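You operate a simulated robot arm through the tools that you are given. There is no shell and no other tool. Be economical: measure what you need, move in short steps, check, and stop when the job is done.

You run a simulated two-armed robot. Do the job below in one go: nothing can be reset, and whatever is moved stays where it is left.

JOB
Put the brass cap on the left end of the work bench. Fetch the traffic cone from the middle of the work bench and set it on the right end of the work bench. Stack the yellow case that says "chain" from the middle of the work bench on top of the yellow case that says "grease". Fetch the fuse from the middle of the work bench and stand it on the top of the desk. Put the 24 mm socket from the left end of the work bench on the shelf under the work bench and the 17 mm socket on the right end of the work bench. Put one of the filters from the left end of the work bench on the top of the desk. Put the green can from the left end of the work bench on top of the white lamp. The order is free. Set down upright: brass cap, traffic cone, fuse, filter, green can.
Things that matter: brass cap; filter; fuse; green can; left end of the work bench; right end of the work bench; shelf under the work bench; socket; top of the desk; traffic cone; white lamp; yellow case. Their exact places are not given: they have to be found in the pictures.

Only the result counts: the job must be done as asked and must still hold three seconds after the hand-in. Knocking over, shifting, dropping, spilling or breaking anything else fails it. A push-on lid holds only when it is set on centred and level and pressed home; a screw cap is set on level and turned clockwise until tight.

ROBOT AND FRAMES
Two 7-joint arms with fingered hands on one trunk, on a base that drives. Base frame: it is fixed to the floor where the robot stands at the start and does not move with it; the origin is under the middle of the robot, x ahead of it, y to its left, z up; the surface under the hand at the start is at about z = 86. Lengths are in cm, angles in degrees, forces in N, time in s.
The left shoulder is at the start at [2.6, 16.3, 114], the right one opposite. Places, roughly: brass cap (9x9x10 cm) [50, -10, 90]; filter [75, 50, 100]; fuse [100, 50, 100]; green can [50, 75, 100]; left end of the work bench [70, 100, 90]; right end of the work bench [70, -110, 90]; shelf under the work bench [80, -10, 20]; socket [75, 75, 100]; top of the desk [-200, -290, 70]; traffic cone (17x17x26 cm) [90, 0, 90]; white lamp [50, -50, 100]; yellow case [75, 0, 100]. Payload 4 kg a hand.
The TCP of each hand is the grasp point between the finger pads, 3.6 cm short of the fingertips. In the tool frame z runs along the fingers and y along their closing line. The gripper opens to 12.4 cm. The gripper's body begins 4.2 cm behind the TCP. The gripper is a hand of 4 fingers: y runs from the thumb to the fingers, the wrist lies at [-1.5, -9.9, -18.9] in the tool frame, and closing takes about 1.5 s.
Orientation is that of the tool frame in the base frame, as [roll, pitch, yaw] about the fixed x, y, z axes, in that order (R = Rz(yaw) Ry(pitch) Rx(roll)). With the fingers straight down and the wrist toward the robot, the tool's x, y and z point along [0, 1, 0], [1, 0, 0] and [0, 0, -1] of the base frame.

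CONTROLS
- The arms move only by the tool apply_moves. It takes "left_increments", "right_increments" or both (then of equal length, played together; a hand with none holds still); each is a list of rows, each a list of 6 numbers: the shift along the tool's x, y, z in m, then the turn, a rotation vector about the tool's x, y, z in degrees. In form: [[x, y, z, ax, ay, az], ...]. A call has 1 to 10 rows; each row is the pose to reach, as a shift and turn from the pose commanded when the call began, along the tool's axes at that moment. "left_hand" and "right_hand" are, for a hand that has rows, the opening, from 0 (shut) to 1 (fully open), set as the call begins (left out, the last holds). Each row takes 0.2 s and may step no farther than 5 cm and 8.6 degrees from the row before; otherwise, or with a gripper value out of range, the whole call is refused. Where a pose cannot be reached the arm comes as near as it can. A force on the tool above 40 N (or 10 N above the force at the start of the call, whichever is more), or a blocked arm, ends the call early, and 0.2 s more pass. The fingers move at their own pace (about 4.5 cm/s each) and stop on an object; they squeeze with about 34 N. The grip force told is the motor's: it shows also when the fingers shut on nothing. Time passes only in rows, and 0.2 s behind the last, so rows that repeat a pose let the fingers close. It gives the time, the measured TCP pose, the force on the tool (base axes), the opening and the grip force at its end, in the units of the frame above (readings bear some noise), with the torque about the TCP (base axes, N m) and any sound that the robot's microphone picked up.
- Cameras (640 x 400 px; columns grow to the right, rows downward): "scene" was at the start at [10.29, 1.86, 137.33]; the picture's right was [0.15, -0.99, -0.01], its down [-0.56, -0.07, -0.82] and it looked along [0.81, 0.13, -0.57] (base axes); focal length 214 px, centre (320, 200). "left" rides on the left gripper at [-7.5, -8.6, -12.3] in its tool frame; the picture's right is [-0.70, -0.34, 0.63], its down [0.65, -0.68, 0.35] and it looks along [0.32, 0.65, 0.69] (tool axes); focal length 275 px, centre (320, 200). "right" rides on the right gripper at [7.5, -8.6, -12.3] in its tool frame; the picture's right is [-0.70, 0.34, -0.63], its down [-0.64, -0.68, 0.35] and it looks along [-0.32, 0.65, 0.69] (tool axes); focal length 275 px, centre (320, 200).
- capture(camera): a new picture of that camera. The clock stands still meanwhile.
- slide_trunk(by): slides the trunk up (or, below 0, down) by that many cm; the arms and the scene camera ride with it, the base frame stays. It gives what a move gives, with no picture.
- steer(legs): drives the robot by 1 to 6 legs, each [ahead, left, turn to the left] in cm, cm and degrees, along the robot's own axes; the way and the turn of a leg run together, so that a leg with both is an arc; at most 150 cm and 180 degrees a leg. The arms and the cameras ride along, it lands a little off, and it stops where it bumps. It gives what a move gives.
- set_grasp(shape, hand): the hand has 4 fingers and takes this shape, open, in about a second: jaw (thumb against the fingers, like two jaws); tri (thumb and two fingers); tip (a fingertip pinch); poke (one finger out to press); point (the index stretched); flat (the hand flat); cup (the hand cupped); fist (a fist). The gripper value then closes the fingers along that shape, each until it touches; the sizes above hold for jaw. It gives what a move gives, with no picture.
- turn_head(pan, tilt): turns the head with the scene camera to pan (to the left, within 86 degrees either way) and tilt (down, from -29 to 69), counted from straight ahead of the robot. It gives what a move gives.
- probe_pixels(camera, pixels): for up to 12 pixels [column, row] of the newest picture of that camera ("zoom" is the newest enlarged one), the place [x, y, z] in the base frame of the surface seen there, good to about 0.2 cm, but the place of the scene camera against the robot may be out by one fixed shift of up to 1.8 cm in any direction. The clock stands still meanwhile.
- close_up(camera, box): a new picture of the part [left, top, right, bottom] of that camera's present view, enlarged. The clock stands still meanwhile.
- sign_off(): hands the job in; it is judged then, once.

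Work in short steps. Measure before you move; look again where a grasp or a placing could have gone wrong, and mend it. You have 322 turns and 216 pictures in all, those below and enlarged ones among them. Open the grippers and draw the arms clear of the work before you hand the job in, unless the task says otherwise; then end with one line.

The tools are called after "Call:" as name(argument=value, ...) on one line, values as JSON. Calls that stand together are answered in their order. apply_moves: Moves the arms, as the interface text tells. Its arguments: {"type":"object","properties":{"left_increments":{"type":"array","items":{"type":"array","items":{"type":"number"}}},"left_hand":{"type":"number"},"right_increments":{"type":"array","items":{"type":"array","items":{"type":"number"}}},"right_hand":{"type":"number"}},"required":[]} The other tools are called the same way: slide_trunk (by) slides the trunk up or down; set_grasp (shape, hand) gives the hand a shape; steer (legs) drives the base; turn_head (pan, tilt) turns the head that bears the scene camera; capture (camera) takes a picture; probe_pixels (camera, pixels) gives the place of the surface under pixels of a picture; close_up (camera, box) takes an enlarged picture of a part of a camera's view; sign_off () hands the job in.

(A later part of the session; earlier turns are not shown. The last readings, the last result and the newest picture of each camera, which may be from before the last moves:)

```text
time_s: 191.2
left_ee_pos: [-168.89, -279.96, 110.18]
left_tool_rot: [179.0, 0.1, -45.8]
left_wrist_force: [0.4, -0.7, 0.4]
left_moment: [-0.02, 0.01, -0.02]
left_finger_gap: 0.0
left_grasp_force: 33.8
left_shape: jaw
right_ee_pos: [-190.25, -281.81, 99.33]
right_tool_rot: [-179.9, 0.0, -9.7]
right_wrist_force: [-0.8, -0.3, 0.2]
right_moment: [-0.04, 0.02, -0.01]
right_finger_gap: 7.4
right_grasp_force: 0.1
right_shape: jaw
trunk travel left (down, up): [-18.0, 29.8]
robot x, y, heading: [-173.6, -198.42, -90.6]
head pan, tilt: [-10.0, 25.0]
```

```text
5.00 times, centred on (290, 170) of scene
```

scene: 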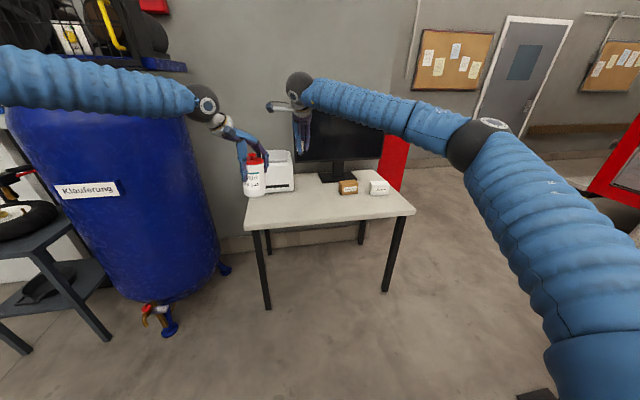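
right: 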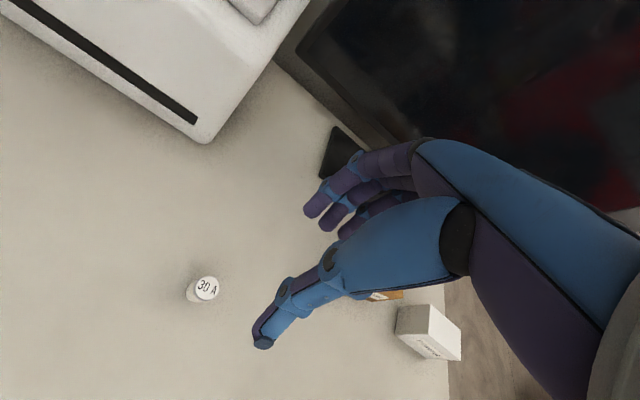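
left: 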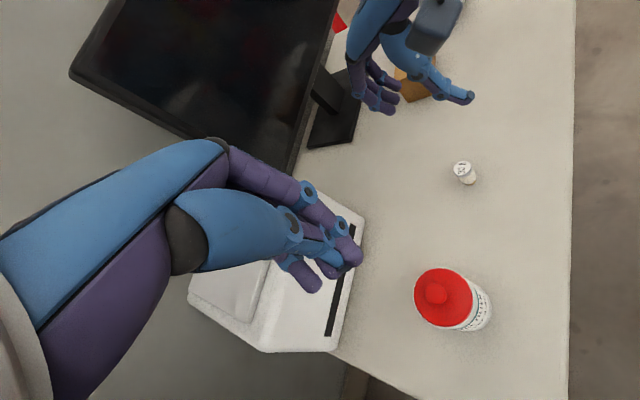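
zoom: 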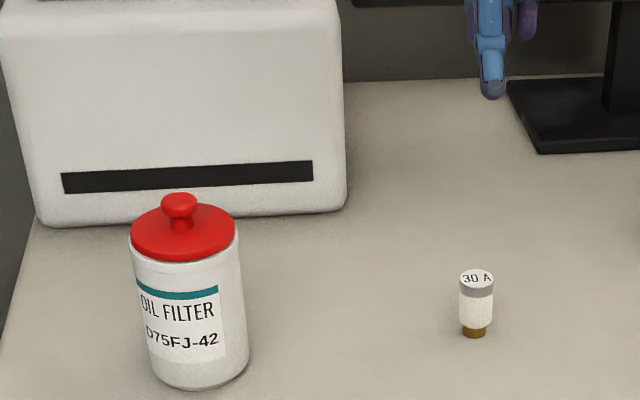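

All good on the desk. Raise the trunk and return to the bench along the same route.

Call:
slide_trunk(by=12)

Call:
steer(legs=[[-33, 0, 0], [0, 33, 0], [-110, 0, 0], [-110, 0, 0], [0, 60, 0], [0, 0, 90.5]])

Call:
turn_head(pan=10, tilt=30)

Call:
capture(camera="scene")

```text
time_s: 192.7
left_ee_pos: [-168.77, -279.68, 124.08]
left_tool_rot: [178.2, -0.5, -45.8]
left_wrist_force: [-1.0, 0.9, 0.4]
left_moment: [0.01, 0.03, 0.0]
left_finger_gap: 0.03
left_grasp_force: 33.8
left_shape: jaw
right_ee_pos: [-190.16, -282.01, 111.09]
right_tool_rot: [-179.7, 0.0, -9.7]
right_wrist_force: [0.7, -0.7, -0.6]
right_moment: [-0.03, 0.03, -0.03]
right_finger_gap: 7.4
right_grasp_force: 0.1
right_shape: jaw
trunk travel left (down, up): [-30.0, 17.8]
robot x, y, heading: [-173.81, -198.66, -90.8]
head pan, tilt: [-10.0, 25.0]
```

```text
time_s: 213.8
left_ee_pos: [5.53, 47.19, 124.24]
left_tool_rot: [178.0, -0.6, 39.0]
left_wrist_force: [0.1, -0.5, -0.1]
left_moment: [-0.01, -0.01, 0.0]
left_finger_gap: 0.0
left_grasp_force: 33.6
left_shape: jaw
right_ee_pos: [5.92, 25.87, 111.29]
right_tool_rot: [-179.9, 0.0, 75.0]
right_wrist_force: [-0.7, 0.3, -0.4]
right_moment: [0.03, 0.03, -0.01]
right_finger_gap: 7.42
right_grasp_force: 0.2
right_shape: jaw
trunk travel left (down, up): [-30.0, 17.8]
robot x, y, heading: [-75.63, 49.88, -6.1]
head pan, tilt: [-10.0, 25.0]
```

```text
time_s: 214.6
left_ee_pos: [5.51, 47.23, 124.38]
left_tool_rot: [178.1, -0.8, 38.9]
left_wrist_force: [-0.5, 0.5, 0.4]
left_moment: [0.03, -0.05, 0.03]
left_finger_gap: 0.01
left_grasp_force: 34.2
left_shape: jaw
right_ee_pos: [6.03, 25.8, 111.33]
right_tool_rot: [-180.0, -0.1, 75.0]
right_wrist_force: [0.7, 0.2, 0.1]
right_moment: [-0.03, -0.01, -0.04]
right_finger_gap: 7.42
right_grasp_force: 0.0
right_shape: jaw
trunk travel left (down, up): [-30.0, 17.8]
robot x, y, heading: [-75.68, 49.59, -6.0]
head pan, tilt: [10.0, 30.0]
```

```text
67 pictures are left
```

scene: 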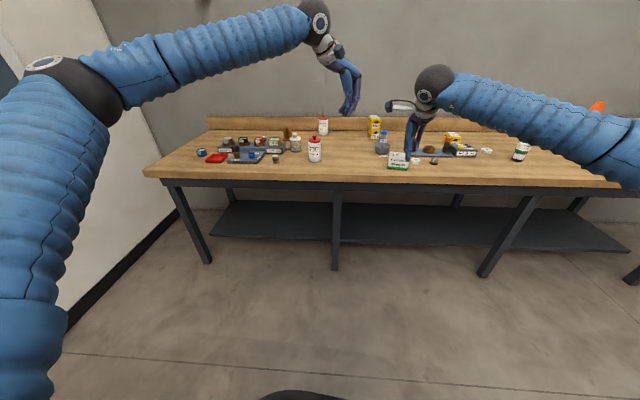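

Great view of the shelf. Probe its front edge, rear, the legs and the apron under the bench top.

Call:
probe_pixels(camera="scene", pixels=[[270, 238], [270, 234], [400, 240], [270, 210], [335, 260], [205, 255], [335, 190], [300, 183], [300, 189], [430, 220], [275, 222], [490, 270]])

```text
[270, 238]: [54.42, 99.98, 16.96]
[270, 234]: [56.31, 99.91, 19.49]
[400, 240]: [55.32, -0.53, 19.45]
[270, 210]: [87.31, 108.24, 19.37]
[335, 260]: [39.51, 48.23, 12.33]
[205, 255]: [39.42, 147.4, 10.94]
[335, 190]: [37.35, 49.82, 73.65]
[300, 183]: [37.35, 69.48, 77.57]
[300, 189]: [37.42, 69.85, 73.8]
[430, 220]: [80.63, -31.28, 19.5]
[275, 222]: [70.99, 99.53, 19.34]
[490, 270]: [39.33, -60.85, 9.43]
```

Shelf: front edge x≈56, z≈19.1; front legs at y≈48 and 147; clear height below z≈73. Now fetch the 24 mm socket: straighten heading, drive ahead 62 and left 25.

Call:
steer(legs=[[0, 0, 6], [62, 0, 0], [0, 25, 0]])

Call:
apply_moves(left_hand=0.75, left_increments=[[0, 0, 0, 1, 0, 0], [0, 0, 0, 1, 0, 0]])

Call:
capture(camera="left")

Call:
capture(camera="scene")

```text
time_s: 220.2
left_ee_pos: [68.47, 81.93, 124.27]
left_tool_rot: [177.9, -0.6, 45.2]
left_wrist_force: [-0.7, 0.5, 0.0]
left_moment: [0.0, 0.0, 0.01]
left_finger_gap: 0.0
left_grasp_force: 34.1
left_shape: jaw
right_ee_pos: [71.32, 60.75, 111.4]
right_tool_rot: [-180.0, 0.0, 81.3]
right_wrist_force: [-0.2, 0.4, 0.2]
right_moment: [-0.01, 0.0, -0.02]
right_finger_gap: 7.41
right_grasp_force: 0.1
right_shape: jaw
trunk travel left (down, up): [-30.0, 17.8]
robot x, y, heading: [-12.29, 75.55, 0.0]
head pan, tilt: [10.0, 30.0]
```

```text
time_s: 220.8
left_ee_pos: [68.62, 81.94, 124.25]
left_tool_rot: [178.0, -0.7, 45.3]
left_wrist_force: [0.1, 0.1, -0.1]
left_moment: [-0.03, 0.01, -0.04]
left_finger_gap: 9.32
left_grasp_force: 0.0
left_shape: jaw
right_ee_pos: [71.3, 60.65, 111.39]
right_tool_rot: [-179.9, 0.0, 81.3]
right_wrist_force: [0.7, 0.1, 0.8]
right_moment: [-0.03, -0.05, 0.01]
right_finger_gap: 7.43
right_grasp_force: 0.0
right_shape: jaw
trunk travel left (down, up): [-30.0, 17.8]
robot x, y, heading: [-12.71, 75.69, 0.2]
head pan, tilt: [10.0, 30.0]
```

```text
66 pictures are left
```

left: 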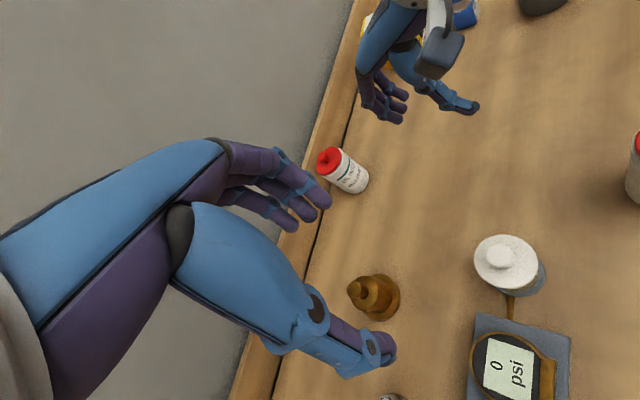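

```text
65 pictures are left
```

scene: 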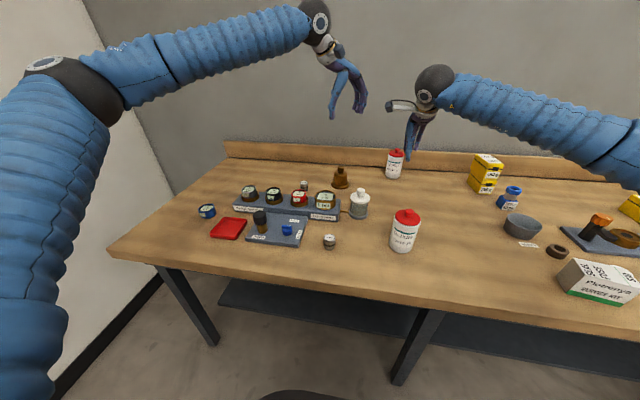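

Probe the 24 mm socket and the neighbouring plate's corner/edge.

Call:
probe_pixels(camera="scene", pixels=[[329, 236], [329, 246], [299, 244], [306, 222], [270, 242], [250, 238]])

Call:
close_up(camera="scene", box=[240, 190, 360, 260])

```text
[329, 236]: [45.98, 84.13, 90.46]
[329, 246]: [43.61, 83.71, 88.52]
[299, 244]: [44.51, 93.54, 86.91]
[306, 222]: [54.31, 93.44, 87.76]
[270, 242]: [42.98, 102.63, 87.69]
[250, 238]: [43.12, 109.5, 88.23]
```

```text
5.33 times, centred on (300, 225) of scene
```

zoom: 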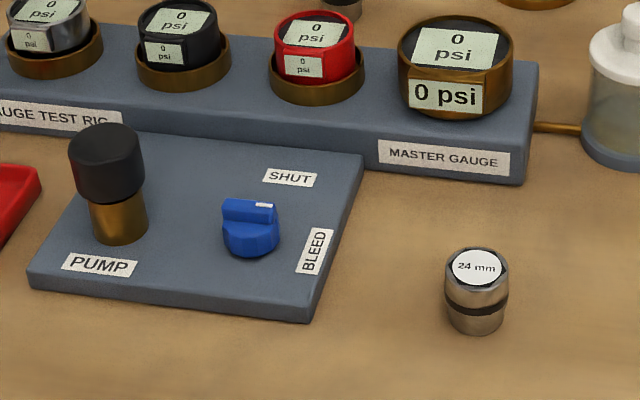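

Plate edge is 9 cm away; fine. Turn the left hand to yaw 90° over the socket at height.

Call:
apply_moves(left_hand=0.7, left_increments=[[-0.025, -0.029, 0, 0, 0, -7.45], [-0.05, -0.058, 0, 0, 0, -14.9], [-0.075, -0.087, 0, 0, 0, -22.3], [-0.1, -0.116, 0, 0, 0, -29.8], [-0.126, -0.145, 0, 0, 0, -37.2], [-0.151, -0.174, 0, 0, 0, -44.7], [-0.151, -0.174, 0.04, 0, 0, -44.7], [-0.151, -0.174, 0.08, 0, 0, -44.7], [-0.151, -0.174, 0.12, 0, 0, -44.7], [-0.151, -0.174, 0.16, 0, 0, -44.7]])

Call:
capture(camera="left")

```text
time_s: 223.0
left_ee_pos: [46.2, 83.35, 107.59]
left_tool_rot: [178.8, 0.2, 89.9]
left_wrist_force: [-0.2, -0.1, -0.6]
left_moment: [-0.02, 0.0, -0.02]
left_finger_gap: 8.73
left_grasp_force: 0.1
left_shape: jaw
right_ee_pos: [71.46, 60.63, 111.28]
right_tool_rot: [-179.7, 0.0, 81.2]
right_wrist_force: [-0.9, 0.5, 0.1]
right_moment: [0.0, 0.0, -0.01]
right_finger_gap: 7.44
right_grasp_force: 0.2
right_shape: jaw
trunk travel left (down, up): [-30.0, 17.8]
robot x, y, heading: [-12.64, 75.66, 0.5]
head pan, tilt: [10.0, 30.0]
```

```text
63 pictures are left
```

left: 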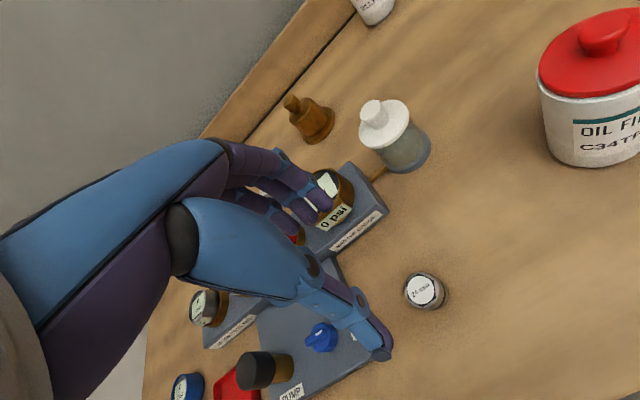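

On axis (425,290). Shift 0.8 cm back and lower to z≈90.3, then close.

Call:
apply_moves(left_increments=[[0, -0.008, 0.04, 1, 0, 0], [0, -0.008, 0.08, 1, 0, 0], [0, -0.008, 0.12, 1, 0, 0], [0, -0.008, 0.15, 1, 0, 0], [0, -0.008, 0.172, 1, 0, 0], [0, -0.008, 0.172, 1, 0, 0]])

Call:
apply_moves(left_hand=0, left_increments=[[0, 0, 0, 0, 0, 0], [0, 0, 0, 0, 0, 0], [0, 0, 0, 0, 0, 0], [0, 0, 0, 0, 0, 0], [0, 0, 0, 0, 0, 0], [0, 0, 0, 0, 0, 0], [0, 0, 0, 0, 0, 0], [0, 0, 0, 0, 0, 0]])

Call:
capture(camera="left")

```text
time_s: 224.4
left_ee_pos: [45.49, 83.08, 90.53]
left_tool_rot: [179.8, 0.1, 89.9]
left_wrist_force: [1.4, -1.3, 0.3]
left_moment: [-0.01, 0.01, 0.01]
left_finger_gap: 8.71
left_grasp_force: 0.1
left_shape: jaw
right_ee_pos: [71.3, 60.47, 111.35]
right_tool_rot: [-179.8, 0.0, 81.4]
right_wrist_force: [-0.4, -0.5, 0.2]
right_moment: [-0.03, -0.03, 0.02]
right_finger_gap: 7.41
right_grasp_force: 0.1
right_shape: jaw
trunk travel left (down, up): [-30.0, 17.8]
robot x, y, heading: [-12.53, 75.74, 0.4]
head pan, tilt: [10.0, 30.0]
```

```text
time_s: 226.2
left_ee_pos: [45.49, 83.23, 90.65]
left_tool_rot: [179.7, 0.3, 89.9]
left_wrist_force: [1.3, -2.2, 22.2]
left_moment: [0.01, -0.59, -0.07]
left_finger_gap: 3.37
left_grasp_force: 34.0
left_shape: jaw
right_ee_pos: [71.26, 60.54, 111.47]
right_tool_rot: [180.0, 0.1, 81.2]
right_wrist_force: [0.0, 0.7, 0.3]
right_moment: [-0.02, 0.0, -0.01]
right_finger_gap: 7.43
right_grasp_force: 0.1
right_shape: jaw
trunk travel left (down, up): [-30.0, 17.8]
robot x, y, heading: [-12.63, 75.73, 0.4]
head pan, tilt: [10.0, 30.0]
```

```text
62 pictures are left
```

left: 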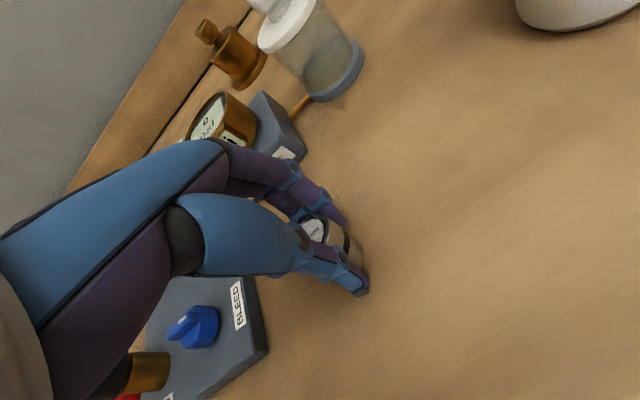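

Gripped (3.4 gap). Lift, then back the robot 75 cm away from the bench.

Call:
apply_moves(left_increments=[[0, 0, -0.03, 0, 0, 0], [0, 0, -0.07, 0, 0, 0], [0, 0, -0.11, 0, 0, 0], [0, 0, -0.15, 0, 0, 0], [0, 0, -0.19, 0, 0, 0]])

Call:
steer(legs=[[-75, 0, 0]])

Call:
apply_moves(right_increments=[[0, -0.03, -0.03, 0, 0, 0], [0, -0.06, -0.06, 0, 0, 0], [0, -0.09, -0.09, 0, 0, 0], [0, -0.12, -0.12, 0, 0, 0], [0, -0.15, -0.15, 0, 0, 0], [0, -0.18, -0.18, 0, 0, 0], [0, -0.21, -0.21, 0, 0, 0], [0, -0.24, -0.24, 0, 0, 0]])

Call:
capture(camera="left")

```text
time_s: 227.4
left_ee_pos: [45.41, 83.07, 109.78]
left_tool_rot: [179.7, 0.3, 90.0]
left_wrist_force: [0.3, 0.9, -2.1]
left_moment: [-0.01, 0.01, 0.0]
left_finger_gap: 3.24
left_grasp_force: 34.3
left_shape: jaw
right_ee_pos: [71.2, 60.54, 111.51]
right_tool_rot: [180.0, 0.1, 81.2]
right_wrist_force: [0.2, 0.7, 1.3]
right_moment: [0.0, 0.01, -0.02]
right_finger_gap: 7.4
right_grasp_force: 0.1
right_shape: jaw
trunk travel left (down, up): [-30.0, 17.8]
robot x, y, heading: [-12.48, 75.36, 0.3]
head pan, tilt: [10.0, 30.0]
```

```text
time_s: 231.4
left_ee_pos: [-29.5, 83.16, 109.74]
left_tool_rot: [179.7, 0.3, 90.5]
left_wrist_force: [-0.6, -0.5, -1.4]
left_moment: [0.0, 0.0, -0.04]
left_finger_gap: 3.24
left_grasp_force: 33.9
left_shape: jaw
right_ee_pos: [-3.31, 60.66, 111.36]
right_tool_rot: [-179.9, 0.0, 81.9]
right_wrist_force: [-0.4, -0.1, 0.5]
right_moment: [0.01, -0.01, 0.01]
right_finger_gap: 7.43
right_grasp_force: 0.1
right_shape: jaw
trunk travel left (down, up): [-30.0, 17.8]
robot x, y, heading: [-87.0, 74.9, 0.8]
head pan, tilt: [10.0, 30.0]
```

```text
time_s: 233.2
left_ee_pos: [-29.53, 83.19, 109.71]
left_tool_rot: [179.7, 0.3, 90.5]
left_wrist_force: [0.0, 0.9, -1.4]
left_moment: [-0.02, 0.02, 0.01]
left_finger_gap: 3.25
left_grasp_force: 34.0
left_shape: jaw
right_ee_pos: [-27.4, 63.96, 135.58]
right_tool_rot: [-180.0, 0.0, 81.8]
right_wrist_force: [-1.2, 0.2, -0.1]
right_moment: [-0.05, -0.01, 0.02]
right_finger_gap: 7.4
right_grasp_force: 0.0
right_shape: jaw
trunk travel left (down, up): [-30.0, 17.8]
robot x, y, heading: [-87.48, 75.0, 0.7]
head pan, tilt: [10.0, 30.0]
```

```text
61 pictures are left
```

left: 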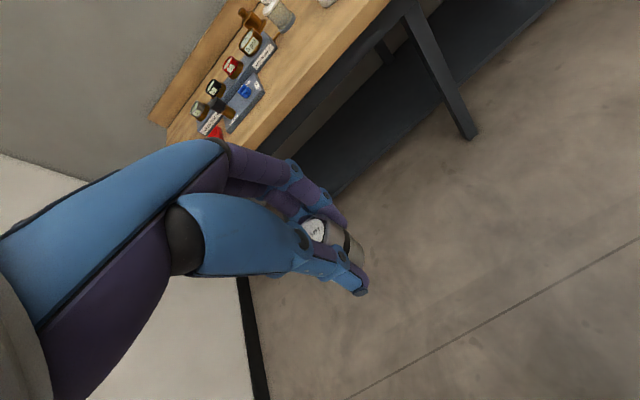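

Lower the trunk 30 cm, then lower the left hand in front of the robot.

Call:
slide_trunk(by=-30)

Call:
apply_moves(left_increments=[[0, 0.02, 0.045, 0, 0, 0], [0, 0.04, 0.09, 0, 0, 0], [0, 0.06, 0.135, 0, 0, 0], [0, 0.08, 0.18, 0, 0, 0], [0, 0.1, 0.225, 0, 0, 0], [0, 0.12, 0.27, 0, 0, 0], [0, 0.14, 0.315, 0, 0, 0], [0, 0.16, 0.36, 0, 0, 0], [0, 0.18, 0.405, 0, 0, 0], [0, 0.2, 0.45, 0, 0, 0]])

Call:
capture(camera="scene")

```text
time_s: 236.2
left_ee_pos: [-29.46, 83.06, 79.77]
left_tool_rot: [179.7, 0.4, 90.5]
left_wrist_force: [0.5, -0.1, -1.3]
left_moment: [0.05, 0.01, -0.01]
left_finger_gap: 3.24
left_grasp_force: 34.2
left_shape: jaw
right_ee_pos: [-27.09, 64.13, 105.46]
right_tool_rot: [179.9, -0.1, 81.9]
right_wrist_force: [0.3, 0.4, 0.8]
right_moment: [0.0, -0.01, -0.02]
right_finger_gap: 7.4
right_grasp_force: 0.1
right_shape: jaw
trunk travel left (down, up): [0.0, 47.8]
robot x, y, heading: [-87.05, 74.88, 0.7]
head pan, tilt: [10.0, 30.0]
```

```text
time_s: 238.4
left_ee_pos: [-8.99, 82.94, 34.65]
left_tool_rot: [179.9, 0.3, 90.5]
left_wrist_force: [0.6, 0.6, -2.0]
left_moment: [-0.03, 0.06, -0.04]
left_finger_gap: 3.22
left_grasp_force: 33.7
left_shape: jaw
right_ee_pos: [-27.04, 64.14, 105.2]
right_tool_rot: [-179.8, 0.0, 81.9]
right_wrist_force: [0.6, -0.1, -0.3]
right_moment: [-0.02, 0.01, 0.02]
right_finger_gap: 7.42
right_grasp_force: 0.1
right_shape: jaw
trunk travel left (down, up): [0.0, 47.8]
robot x, y, heading: [-87.39, 74.99, 0.9]
head pan, tilt: [10.0, 30.0]
```

```text
60 pictures are left
```

scene: 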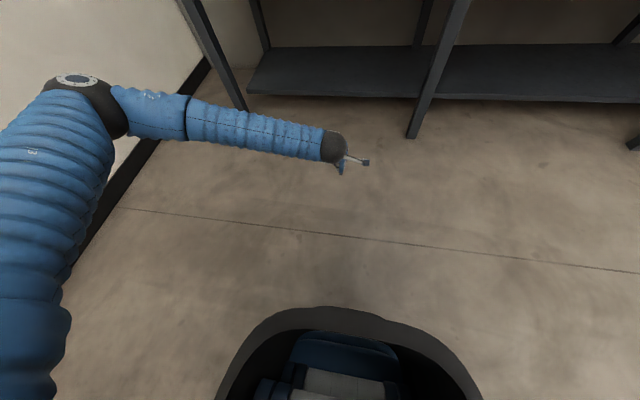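

Check the left elbow and forearm location/height.

Call:
probe_pixels(camera="scene", pixels=[[75, 80], [110, 100], [150, 100], [190, 110], [250, 130], [320, 140], [40, 200], [345, 165], [240, 100], [445, 40]])

```text
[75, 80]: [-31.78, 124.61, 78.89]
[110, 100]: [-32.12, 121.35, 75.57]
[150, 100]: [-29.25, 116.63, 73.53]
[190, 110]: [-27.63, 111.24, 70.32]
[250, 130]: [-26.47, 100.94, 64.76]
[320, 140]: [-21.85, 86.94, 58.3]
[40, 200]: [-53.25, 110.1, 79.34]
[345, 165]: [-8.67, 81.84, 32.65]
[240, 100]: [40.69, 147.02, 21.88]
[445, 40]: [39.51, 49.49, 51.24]
```

The elbow (z≈79, 55 cm ahead) would hit the bench apron; a straighter arm is needed. Test reaching 91 cm ahead in free space, in line with the shoulder.

Call:
apply_moves(left_increments=[[0.02, 0.03, 0.015, 0, 0, 0], [0.04, 0.06, 0.03, 0, 0, 0], [0.06, 0.09, 0.05, 0, 0, 0], [0.08, 0.126, 0.065, 0, 0, 0], [0.08, 0.126, 0.065, 0, 0, 0]])

Call:
capture(camera="scene")

```text
time_s: 239.6
left_ee_pos: [2.91, 91.88, 28.56]
left_tool_rot: [179.8, 0.3, 90.4]
left_wrist_force: [-0.7, -0.1, -0.9]
left_moment: [-0.02, 0.04, 0.02]
left_finger_gap: 3.19
left_grasp_force: 33.5
left_shape: jaw
left hand out of reach, approached as far as the arm can: row 4, 5
right_ee_pos: [-27.12, 64.01, 105.32]
right_tool_rot: [-179.8, -0.1, 81.9]
right_wrist_force: [0.9, 0.7, -0.2]
right_moment: [0.03, -0.02, 0.04]
right_finger_gap: 7.41
right_grasp_force: 0.0
right_shape: jaw
trunk travel left (down, up): [0.0, 47.8]
robot x, y, heading: [-87.14, 74.43, 1.0]
head pan, tilt: [10.0, 30.0]
```

```text
59 pictures are left
```

scene: 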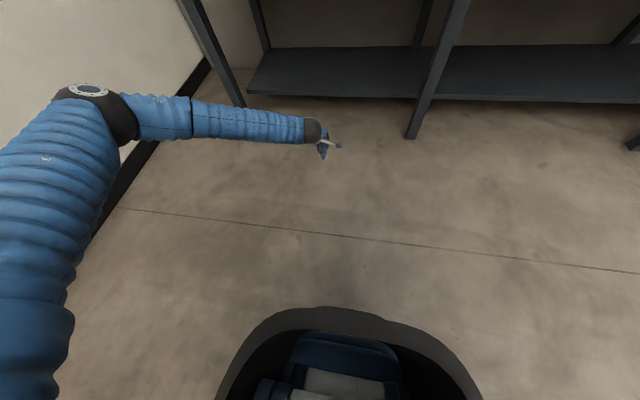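

It reaches 90 cm ahead at z 28.6. Probe elbow and forearm again.

Call:
probe_pixels(camera="scene", pixels=[[85, 88], [125, 105], [150, 100], [190, 110], [250, 118], [305, 122], [320, 150], [40, 180], [70, 300]])

```text
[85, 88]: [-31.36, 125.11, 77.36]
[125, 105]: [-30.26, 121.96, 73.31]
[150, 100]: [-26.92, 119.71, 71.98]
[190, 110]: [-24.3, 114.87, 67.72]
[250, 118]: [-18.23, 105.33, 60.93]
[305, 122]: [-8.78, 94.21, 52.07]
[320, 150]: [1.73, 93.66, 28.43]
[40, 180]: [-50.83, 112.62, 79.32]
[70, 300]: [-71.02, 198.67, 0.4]
```

Margins would be tight; pitching the hand 20° forward lowers and pulls back the wrist. Do that and extend 5 cm.

Call:
apply_moves(left_increments=[[0, 0.0, 0, -5, 0, 0], [0, 0.0, 0, -10, 0, 0], [0, 0.01, 0, -15, 0, 0], [0, 0.03, 0, -20, 0, 0], [0, 0.05, 0, -20, 0, 0], [0, 0.05, 0, -20, 0, 0]])

Call:
capture(camera="scene")

Call:
probe_pixels(camera="scene", pixels=[[85, 88], [125, 105], [150, 100], [190, 110], [250, 118], [300, 122], [110, 130]])

```text
time_s: 241.0
left_ee_pos: [6.86, 93.28, 29.79]
left_tool_rot: [159.8, 0.3, 90.5]
left_wrist_force: [0.5, 0.9, -1.8]
left_moment: [-0.05, 0.06, -0.02]
left_finger_gap: 3.17
left_grasp_force: 34.4
left_shape: jaw
left hand out of reach, approached as far as the arm can: row 4, 5, 6
right_ee_pos: [-27.05, 64.04, 105.26]
right_tool_rot: [-180.0, 0.0, 81.9]
right_wrist_force: [0.6, 0.4, -0.9]
right_moment: [-0.01, 0.02, 0.05]
right_finger_gap: 7.44
right_grasp_force: 0.0
right_shape: jaw
trunk travel left (down, up): [0.0, 47.8]
robot x, y, heading: [-87.05, 74.95, 0.7]
head pan, tilt: [10.0, 30.0]
```

```text
58 pictures are left
```

scene: 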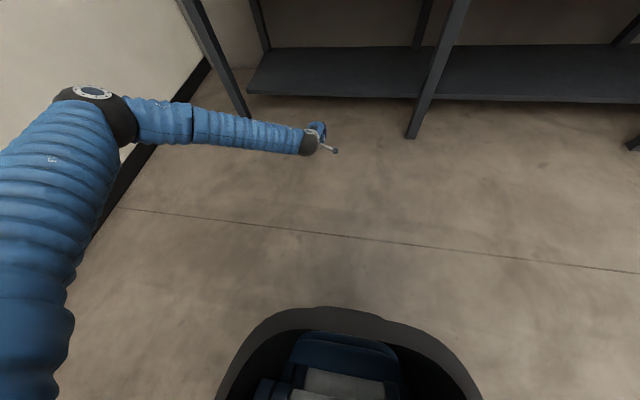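

```text
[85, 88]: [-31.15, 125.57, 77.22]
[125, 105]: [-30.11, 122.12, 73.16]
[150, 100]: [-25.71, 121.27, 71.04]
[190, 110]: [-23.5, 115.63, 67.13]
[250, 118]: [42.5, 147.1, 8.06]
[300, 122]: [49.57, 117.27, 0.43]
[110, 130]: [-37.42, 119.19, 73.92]
```

Elbow top z 77 will stay in front of/below the bench edge (x<31), forearm at z<68 under the apron. Drive ahead 45 cm, then check.

Call:
steer(legs=[[45, 0, 0]])

Call:
turn_head(pan=30, tilt=30)

Call:
capture(camera="scene")

Call:
capture(camera="left")

```text
time_s: 243.7
left_ee_pos: [51.27, 94.62, 29.81]
left_tool_rot: [159.9, 0.3, 90.8]
left_wrist_force: [-0.1, -0.8, -2.2]
left_moment: [-0.02, 0.02, 0.02]
left_finger_gap: 3.2
left_grasp_force: 34.1
left_shape: jaw
right_ee_pos: [17.63, 65.23, 105.31]
right_tool_rot: [-179.8, -0.1, 82.2]
right_wrist_force: [0.1, 0.1, -0.3]
right_moment: [-0.01, 0.03, -0.01]
right_finger_gap: 7.43
right_grasp_force: 0.0
right_shape: jaw
trunk travel left (down, up): [0.0, 47.8]
robot x, y, heading: [-42.69, 75.47, 1.0]
head pan, tilt: [10.0, 30.0]
```

```text
time_s: 244.6
left_ee_pos: [51.33, 94.71, 29.76]
left_tool_rot: [159.8, 0.3, 90.8]
left_wrist_force: [-0.4, 0.5, -2.3]
left_moment: [0.0, 0.01, 0.02]
left_finger_gap: 3.18
left_grasp_force: 34.2
left_shape: jaw
right_ee_pos: [17.57, 65.36, 105.35]
right_tool_rot: [-179.9, 0.0, 82.2]
right_wrist_force: [0.3, -0.1, -0.3]
right_moment: [0.0, -0.03, -0.03]
right_finger_gap: 7.42
right_grasp_force: 0.1
right_shape: jaw
trunk travel left (down, up): [0.0, 47.8]
robot x, y, heading: [-42.29, 75.6, 1.4]
head pan, tilt: [30.0, 30.0]
```

```text
57 pictures are left
```

scene: 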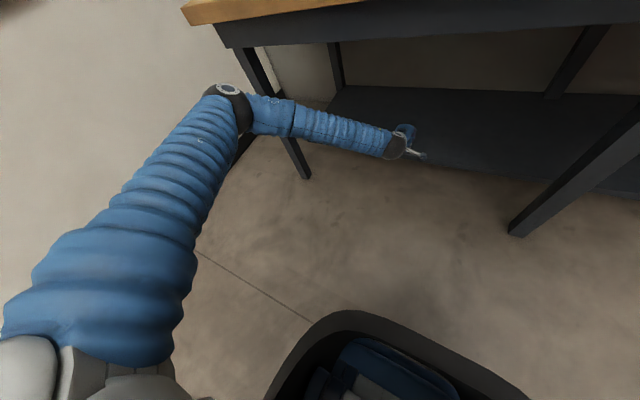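

```text
56 pictures are left
```

left: 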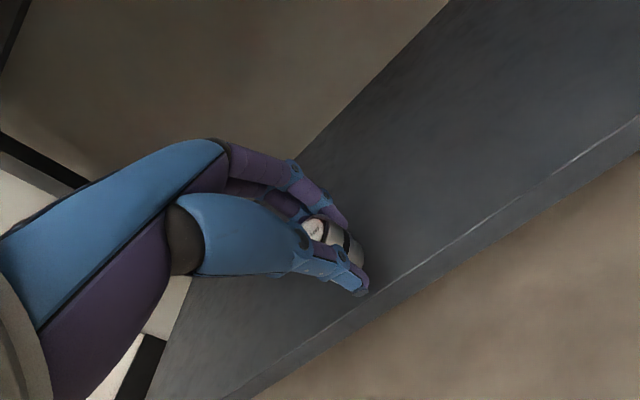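

Under the bench and clear. Probe the shelf surface/edge and elbow margins.

Call:
probe_pixels(camera="left", pixels=[[420, 200], [500, 215], [450, 150], [510, 225], [360, 290]])

Call:
probe_pixels(camera="scene", pixels=[[228, 90], [243, 110], [270, 108], [300, 115], [280, 35], [225, 15], [350, 130], [240, 40]])

```text
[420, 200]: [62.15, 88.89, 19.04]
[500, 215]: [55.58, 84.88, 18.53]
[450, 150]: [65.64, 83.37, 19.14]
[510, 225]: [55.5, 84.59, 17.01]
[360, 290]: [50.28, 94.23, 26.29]
```

```text
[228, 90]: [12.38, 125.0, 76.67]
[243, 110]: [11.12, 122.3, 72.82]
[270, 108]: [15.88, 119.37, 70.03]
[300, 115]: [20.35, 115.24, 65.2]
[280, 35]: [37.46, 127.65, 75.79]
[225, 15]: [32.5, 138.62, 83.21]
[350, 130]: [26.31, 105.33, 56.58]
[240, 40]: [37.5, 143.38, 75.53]
```

Shelf z=19.05, edge x≈55.7. Drive ahead 12 cm more.

Call:
steer(legs=[[12, 0, 0]])

Call:
capture(camera="left")

Call:
capture(camera="scene")

```text
time_s: 245.8
left_ee_pos: [63.56, 94.76, 29.69]
left_tool_rot: [159.9, 0.2, 90.9]
left_wrist_force: [-0.6, -0.2, -1.8]
left_moment: [-0.05, 0.04, -0.01]
left_finger_gap: 3.18
left_grasp_force: 34.1
left_shape: jaw
right_ee_pos: [29.9, 65.48, 105.39]
right_tool_rot: [-179.8, 0.0, 82.1]
right_wrist_force: [0.2, -0.5, 0.1]
right_moment: [-0.01, -0.02, 0.01]
right_finger_gap: 7.42
right_grasp_force: 0.0
right_shape: jaw
trunk travel left (down, up): [0.0, 47.8]
robot x, y, heading: [-30.4, 75.79, 1.1]
head pan, tilt: [30.0, 30.0]
```

```text
55 pictures are left
```

left: 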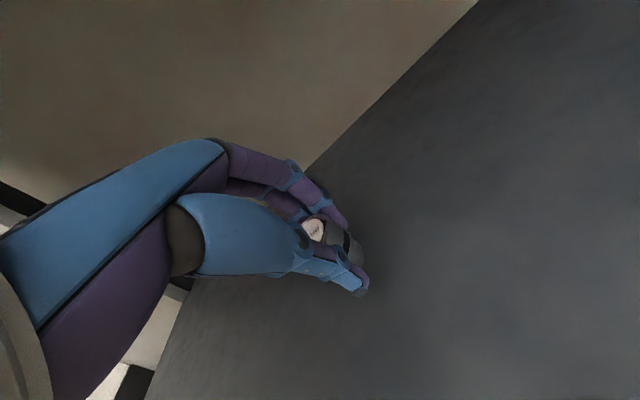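

```text
54 pictures are left
```

scene: 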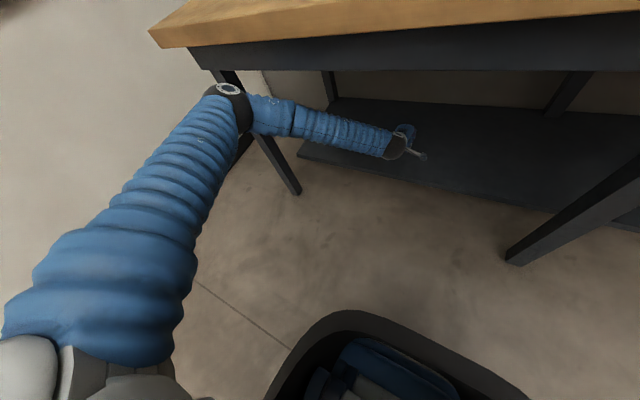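

Lower toward the shelf (with slight pull-back for reach), force-guarded.

Call:
apply_moves(left_increments=[[0, -0.011, 0.01, 0, 0, 0], [0, -0.022, 0.02, 0, 0, 0], [0, -0.0325, 0.0307, 0, 0, 0], [0, -0.0325, 0.0307, 0, 0, 0]])

Call:
close_up(camera="left", box=[250, 180, 410, 310])

```text
time_s: 246.8
left_ee_pos: [60.85, 95.81, 26.81]
left_tool_rot: [159.8, 0.3, 90.8]
left_wrist_force: [-0.8, 0.3, -1.1]
left_moment: [-0.01, 0.05, -0.04]
left_finger_gap: 3.2
left_grasp_force: 34.4
left_shape: jaw
left hand out of reach, approached as far as the arm can: row 1, 2, 3, 4
right_ee_pos: [29.78, 65.32, 105.4]
right_tool_rot: [-179.8, 0.0, 82.1]
right_wrist_force: [-0.3, 0.2, 0.1]
right_moment: [-0.01, 0.02, 0.01]
right_finger_gap: 7.4
right_grasp_force: 0.0
right_shape: jaw
trunk travel left (down, up): [0.0, 47.8]
robot x, y, heading: [-30.42, 75.74, 1.2]
head pan, tilt: [30.0, 30.0]
```

```text
3.08 times, centred on (330, 245) of left
```

zoom: 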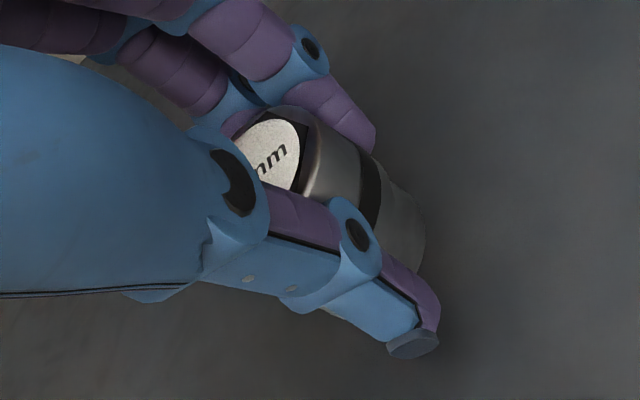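

Needs ~3 cm more. Drive 4 cm further ahead (elbow still clear), then lower more.

Call:
steer(legs=[[4, 0, 0]])

Call:
apply_moves(left_increments=[[0, -0.018, 0.002, 0, 0, 0], [0, -0.03, 0.012, 0, 0, 0], [0, -0.035, 0.02, 0, 0, 0], [0, -0.035, 0.02, 0, 0, 0]])

Call:
probe_pixels(camera="scene", pixels=[[228, 90]])

```text
time_s: 247.7
left_ee_pos: [64.86, 95.79, 26.64]
left_tool_rot: [160.0, 0.3, 90.8]
left_wrist_force: [-0.9, -0.8, -1.9]
left_moment: [0.01, 0.02, -0.02]
left_finger_gap: 3.18
left_grasp_force: 34.1
left_shape: jaw
right_ee_pos: [33.95, 65.44, 105.28]
right_tool_rot: [-179.8, 0.1, 82.1]
right_wrist_force: [-0.5, 0.0, -0.5]
right_moment: [0.0, 0.02, -0.04]
right_finger_gap: 7.42
right_grasp_force: 0.0
right_shape: jaw
trunk travel left (down, up): [0.0, 47.8]
robot x, y, heading: [-26.7, 75.91, 1.1]
head pan, tilt: [30.0, 30.0]
```

```text
time_s: 248.7
left_ee_pos: [61.92, 96.35, 24.38]
left_tool_rot: [160.0, 0.3, 90.6]
left_wrist_force: [0.3, -0.6, -2.0]
left_moment: [-0.02, 0.02, 0.01]
left_finger_gap: 3.17
left_grasp_force: 33.8
left_shape: jaw
left hand out of reach, approached as far as the arm can: row 2, 3, 4
right_ee_pos: [33.87, 65.62, 105.25]
right_tool_rot: [-179.8, 0.1, 82.1]
right_wrist_force: [0.0, 1.1, 0.3]
right_moment: [0.0, 0.01, 0.01]
right_finger_gap: 7.4
right_grasp_force: 0.0
right_shape: jaw
trunk travel left (down, up): [0.0, 47.8]
robot x, y, heading: [-26.66, 76.24, 1.1]
head pan, tilt: [30.0, 30.0]
```

```text
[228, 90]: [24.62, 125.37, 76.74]
```

Close to the shelf; look and probe the gap under the socket.

Call:
close_up(camera="left", box=[250, 180, 410, 310])

Call:
probe_pixels(camera="zoom", pixels=[[420, 225], [410, 265], [400, 190], [425, 245], [450, 250], [440, 320], [420, 350], [500, 300]])

```text
3.08 times, centred on (330, 245) of left
```

zoom: 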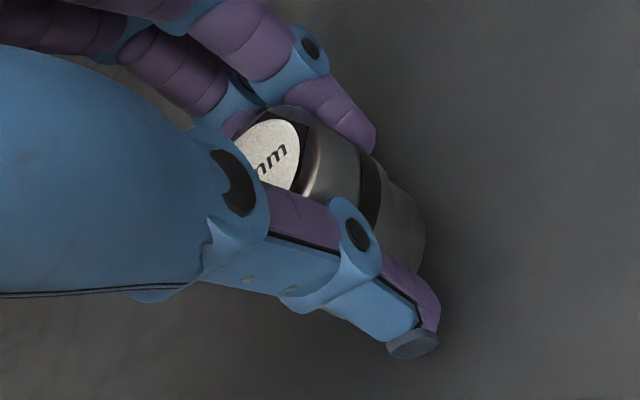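

```text
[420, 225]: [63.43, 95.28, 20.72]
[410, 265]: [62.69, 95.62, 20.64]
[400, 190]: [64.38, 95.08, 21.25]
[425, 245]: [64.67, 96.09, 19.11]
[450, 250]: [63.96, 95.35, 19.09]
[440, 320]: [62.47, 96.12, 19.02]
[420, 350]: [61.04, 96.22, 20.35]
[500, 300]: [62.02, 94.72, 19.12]
```

About 1–1.3 cm gap remains. Drive 2 cm ahead and lower 1.2 cm.

Call:
steer(legs=[[2, 0, 0]])

Call:
apply_moves(left_increments=[[0, -0.012, 0.0, 0, 0, 0], [0, -0.018, 0.006, 0, 0, 0], [0, -0.02, 0.009, 0, 0, 0], [0, -0.021, 0.012, 0, 0, 0]])

```text
time_s: 249.5
left_ee_pos: [63.68, 96.46, 24.15]
left_tool_rot: [160.0, 0.4, 90.7]
left_wrist_force: [0.0, 0.7, -2.5]
left_moment: [-0.01, 0.0, 0.0]
left_finger_gap: 3.18
left_grasp_force: 33.8
left_shape: jaw
right_ee_pos: [35.9, 65.56, 105.28]
right_tool_rot: [-179.7, 0.2, 82.1]
right_wrist_force: [0.7, 0.2, -0.9]
right_moment: [-0.02, 0.0, 0.0]
right_finger_gap: 7.41
right_grasp_force: 0.0
right_shape: jaw
trunk travel left (down, up): [0.0, 47.8]
robot x, y, heading: [-24.49, 76.19, 1.0]
head pan, tilt: [30.0, 30.0]
```

```text
time_s: 250.5
left_ee_pos: [62.26, 96.76, 23.35]
left_tool_rot: [159.7, 0.5, 90.5]
left_wrist_force: [-1.6, -2.7, 15.8]
left_moment: [-0.21, 0.21, 0.03]
left_finger_gap: 3.01
left_grasp_force: 34.0
left_shape: jaw
left hand out of reach, approached as far as the arm can: row 3, 4
right_ee_pos: [35.61, 65.46, 105.42]
right_tool_rot: [-179.9, 0.0, 82.2]
right_wrist_force: [-0.1, -1.4, 0.3]
right_moment: [0.03, -0.02, -0.02]
right_finger_gap: 7.42
right_grasp_force: 0.0
right_shape: jaw
trunk travel left (down, up): [0.0, 47.8]
robot x, y, heading: [-24.68, 75.84, 1.2]
head pan, tilt: [30.0, 30.0]
```

Contact with the shelf (15.8 N). Open the hand slowly.

Call:
apply_moves(left_hand=0.4, left_increments=[[0, 0, -0.002, 0, 0, 0], [0, 0, -0.002, 0, 0, 0], [0, 0, -0.002, 0, 0, 0], [0, 0, -0.002, 0, 0, 0]])

Call:
capture(camera="left")

```text
time_s: 251.5
left_ee_pos: [62.17, 96.84, 23.59]
left_tool_rot: [159.7, 0.4, 90.7]
left_wrist_force: [5.2, -0.7, 18.0]
left_moment: [-0.17, 0.0, 0.02]
left_finger_gap: 4.18
left_grasp_force: 0.1
left_shape: jaw
right_ee_pos: [35.75, 65.49, 105.54]
right_tool_rot: [-179.9, 0.0, 82.2]
right_wrist_force: [0.4, -0.1, -0.4]
right_moment: [-0.03, -0.02, -0.03]
right_finger_gap: 7.43
right_grasp_force: 0.0
right_shape: jaw
trunk travel left (down, up): [0.0, 47.8]
robot x, y, heading: [-24.47, 76.01, 1.0]
head pan, tilt: [30.0, 30.0]
```

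```text
51 pictures are left
```

left: 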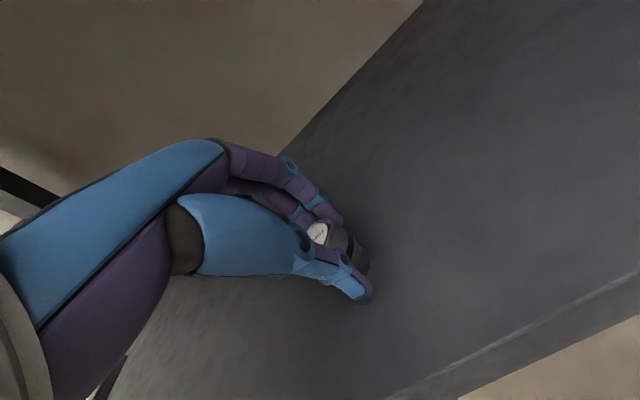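

The thumb is pressing the shelf; raise 1 cm and open wider.

Call:
apply_moves(left_hand=0.7, left_increments=[[0, 0.002, -0.005, 0, 0, 0], [0, 0.0035, -0.0095, 0, 0, 0], [0, 0.0035, -0.0095, 0, 0, 0], [0, 0.0035, -0.0095, 0, 0, 0], [0, 0.0035, -0.0095, 0, 0, 0]])

Call:
close_up(camera="left", box=[230, 170, 430, 320])

```text
time_s: 252.7
left_ee_pos: [62.05, 96.86, 24.19]
left_tool_rot: [160.0, 0.4, 90.7]
left_wrist_force: [0.3, 0.5, 0.1]
left_moment: [0.02, -0.03, -0.01]
left_finger_gap: 8.65
left_grasp_force: 0.0
left_shape: jaw
right_ee_pos: [35.77, 65.65, 105.35]
right_tool_rot: [-179.8, 0.1, 82.0]
right_wrist_force: [-0.9, 0.4, -0.4]
right_moment: [-0.03, 0.01, -0.03]
right_finger_gap: 7.43
right_grasp_force: 0.0
right_shape: jaw
trunk travel left (down, up): [0.0, 47.8]
robot x, y, heading: [-24.57, 76.15, 0.9]
head pan, tilt: [30.0, 30.0]
```

```text
2.67 times, centred on (330, 245) of left
```

zoom: 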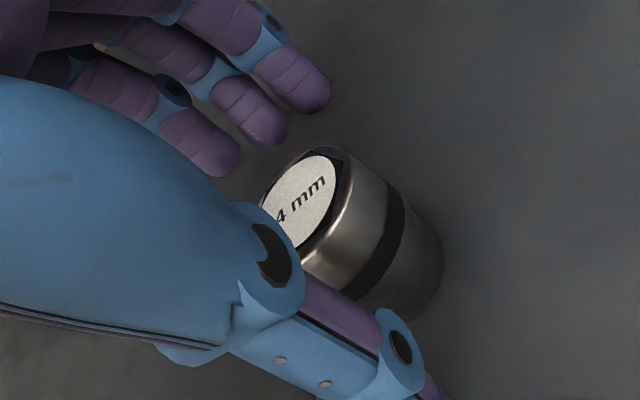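

Socket stands upright on the shelf. Lift the hand straight up 6 cm, then look.

Call:
apply_moves(left_increments=[[0, 0.005, -0.014, 0, 0, 0], [0, 0.01, -0.028, 0, 0, 0], [0, 0.015, -0.042, 0, 0, 0], [0, 0.0206, -0.0564, 0, 0, 0], [0, 0.0206, -0.0564, 0, 0, 0]])

Call:
capture(camera="left")

```text
time_s: 253.9
left_ee_pos: [62.01, 96.99, 30.18]
left_tool_rot: [160.0, 0.4, 90.7]
left_wrist_force: [0.0, -0.2, 0.9]
left_moment: [-0.05, 0.04, -0.04]
left_finger_gap: 8.65
left_grasp_force: 0.1
left_shape: jaw
right_ee_pos: [35.93, 65.59, 105.3]
right_tool_rot: [-179.8, -0.1, 82.0]
right_wrist_force: [-0.1, -0.6, 0.3]
right_moment: [0.0, -0.02, -0.01]
right_finger_gap: 7.4
right_grasp_force: 0.1
right_shape: jaw
trunk travel left (down, up): [0.0, 47.8]
robot x, y, heading: [-24.59, 76.33, 1.2]
head pan, tilt: [30.0, 30.0]
```

```text
49 pictures are left
```

left: 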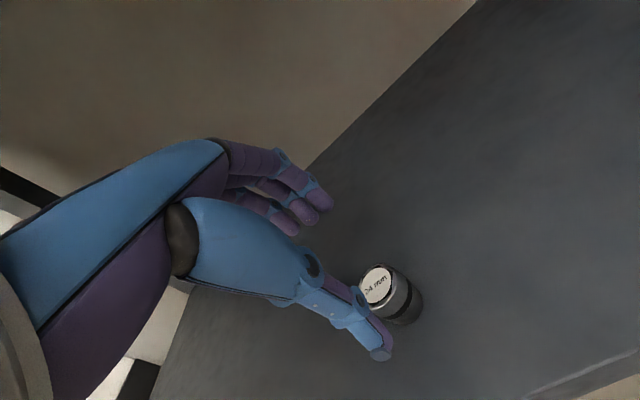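

Clear of the socket; raise 3 cm more and drive straight back out.

Call:
apply_moves(left_increments=[[0, 0.005, -0.014, 0, 0, 0], [0, 0.0103, -0.028, 0, 0, 0]])

Call:
steer(legs=[[-65, 0, 0]])

Call:
turn_head(pan=5, tilt=10)

Call:
capture(camera="scene")

```text
time_s: 254.5
left_ee_pos: [62.01, 96.95, 33.01]
left_tool_rot: [160.0, 0.4, 90.7]
left_wrist_force: [-0.4, 0.2, 0.1]
left_moment: [0.03, -0.02, -0.02]
left_finger_gap: 8.66
left_grasp_force: 0.1
left_shape: jaw
right_ee_pos: [35.81, 65.54, 105.42]
right_tool_rot: [-179.9, 0.0, 82.1]
right_wrist_force: [-1.0, -0.3, -0.9]
right_moment: [0.0, 0.03, 0.01]
right_finger_gap: 7.41
right_grasp_force: 0.0
right_shape: jaw
trunk travel left (down, up): [0.0, 47.8]
robot x, y, heading: [-24.52, 76.07, 1.0]
head pan, tilt: [30.0, 30.0]
```

```text
time_s: 258.1
left_ee_pos: [-2.65, 94.76, 33.09]
left_tool_rot: [159.9, 0.4, 89.7]
left_wrist_force: [1.0, 0.1, 0.6]
left_moment: [0.0, 0.02, 0.02]
left_finger_gap: 8.66
left_grasp_force: 0.0
left_shape: jaw
right_ee_pos: [-29.12, 63.69, 105.37]
right_tool_rot: [-180.0, 0.0, 81.3]
right_wrist_force: [-0.4, 0.9, 0.4]
right_moment: [0.03, -0.01, -0.01]
right_finger_gap: 7.41
right_grasp_force: 0.1
right_shape: jaw
trunk travel left (down, up): [0.0, 47.8]
robot x, y, heading: [-89.33, 75.09, 0.2]
head pan, tilt: [30.0, 30.0]
```

```text
time_s: 259.0
left_ee_pos: [-2.54, 94.69, 33.03]
left_tool_rot: [159.9, 0.4, 89.8]
left_wrist_force: [0.1, 0.7, -0.9]
left_moment: [-0.02, 0.0, 0.0]
left_finger_gap: 8.65
left_grasp_force: 0.1
left_shape: jaw
right_ee_pos: [-29.11, 63.92, 105.26]
right_tool_rot: [-179.7, 0.0, 81.3]
right_wrist_force: [0.6, 0.3, 0.1]
right_moment: [0.01, 0.01, 0.0]
right_finger_gap: 7.42
right_grasp_force: 0.2
right_shape: jaw
trunk travel left (down, up): [0.0, 47.8]
robot x, y, heading: [-89.58, 75.34, 0.3]
head pan, tilt: [5.0, 10.0]
```

```text
48 pictures are left
```

scene: 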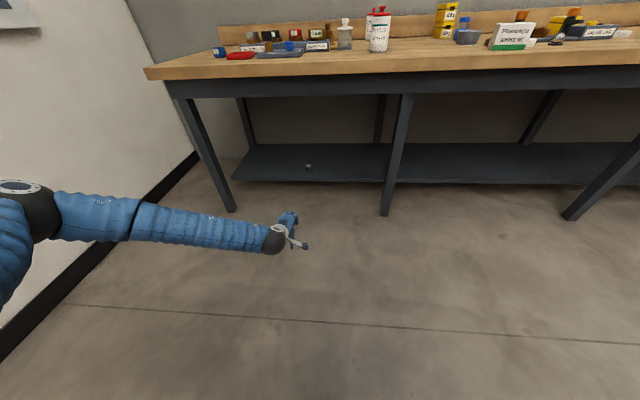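

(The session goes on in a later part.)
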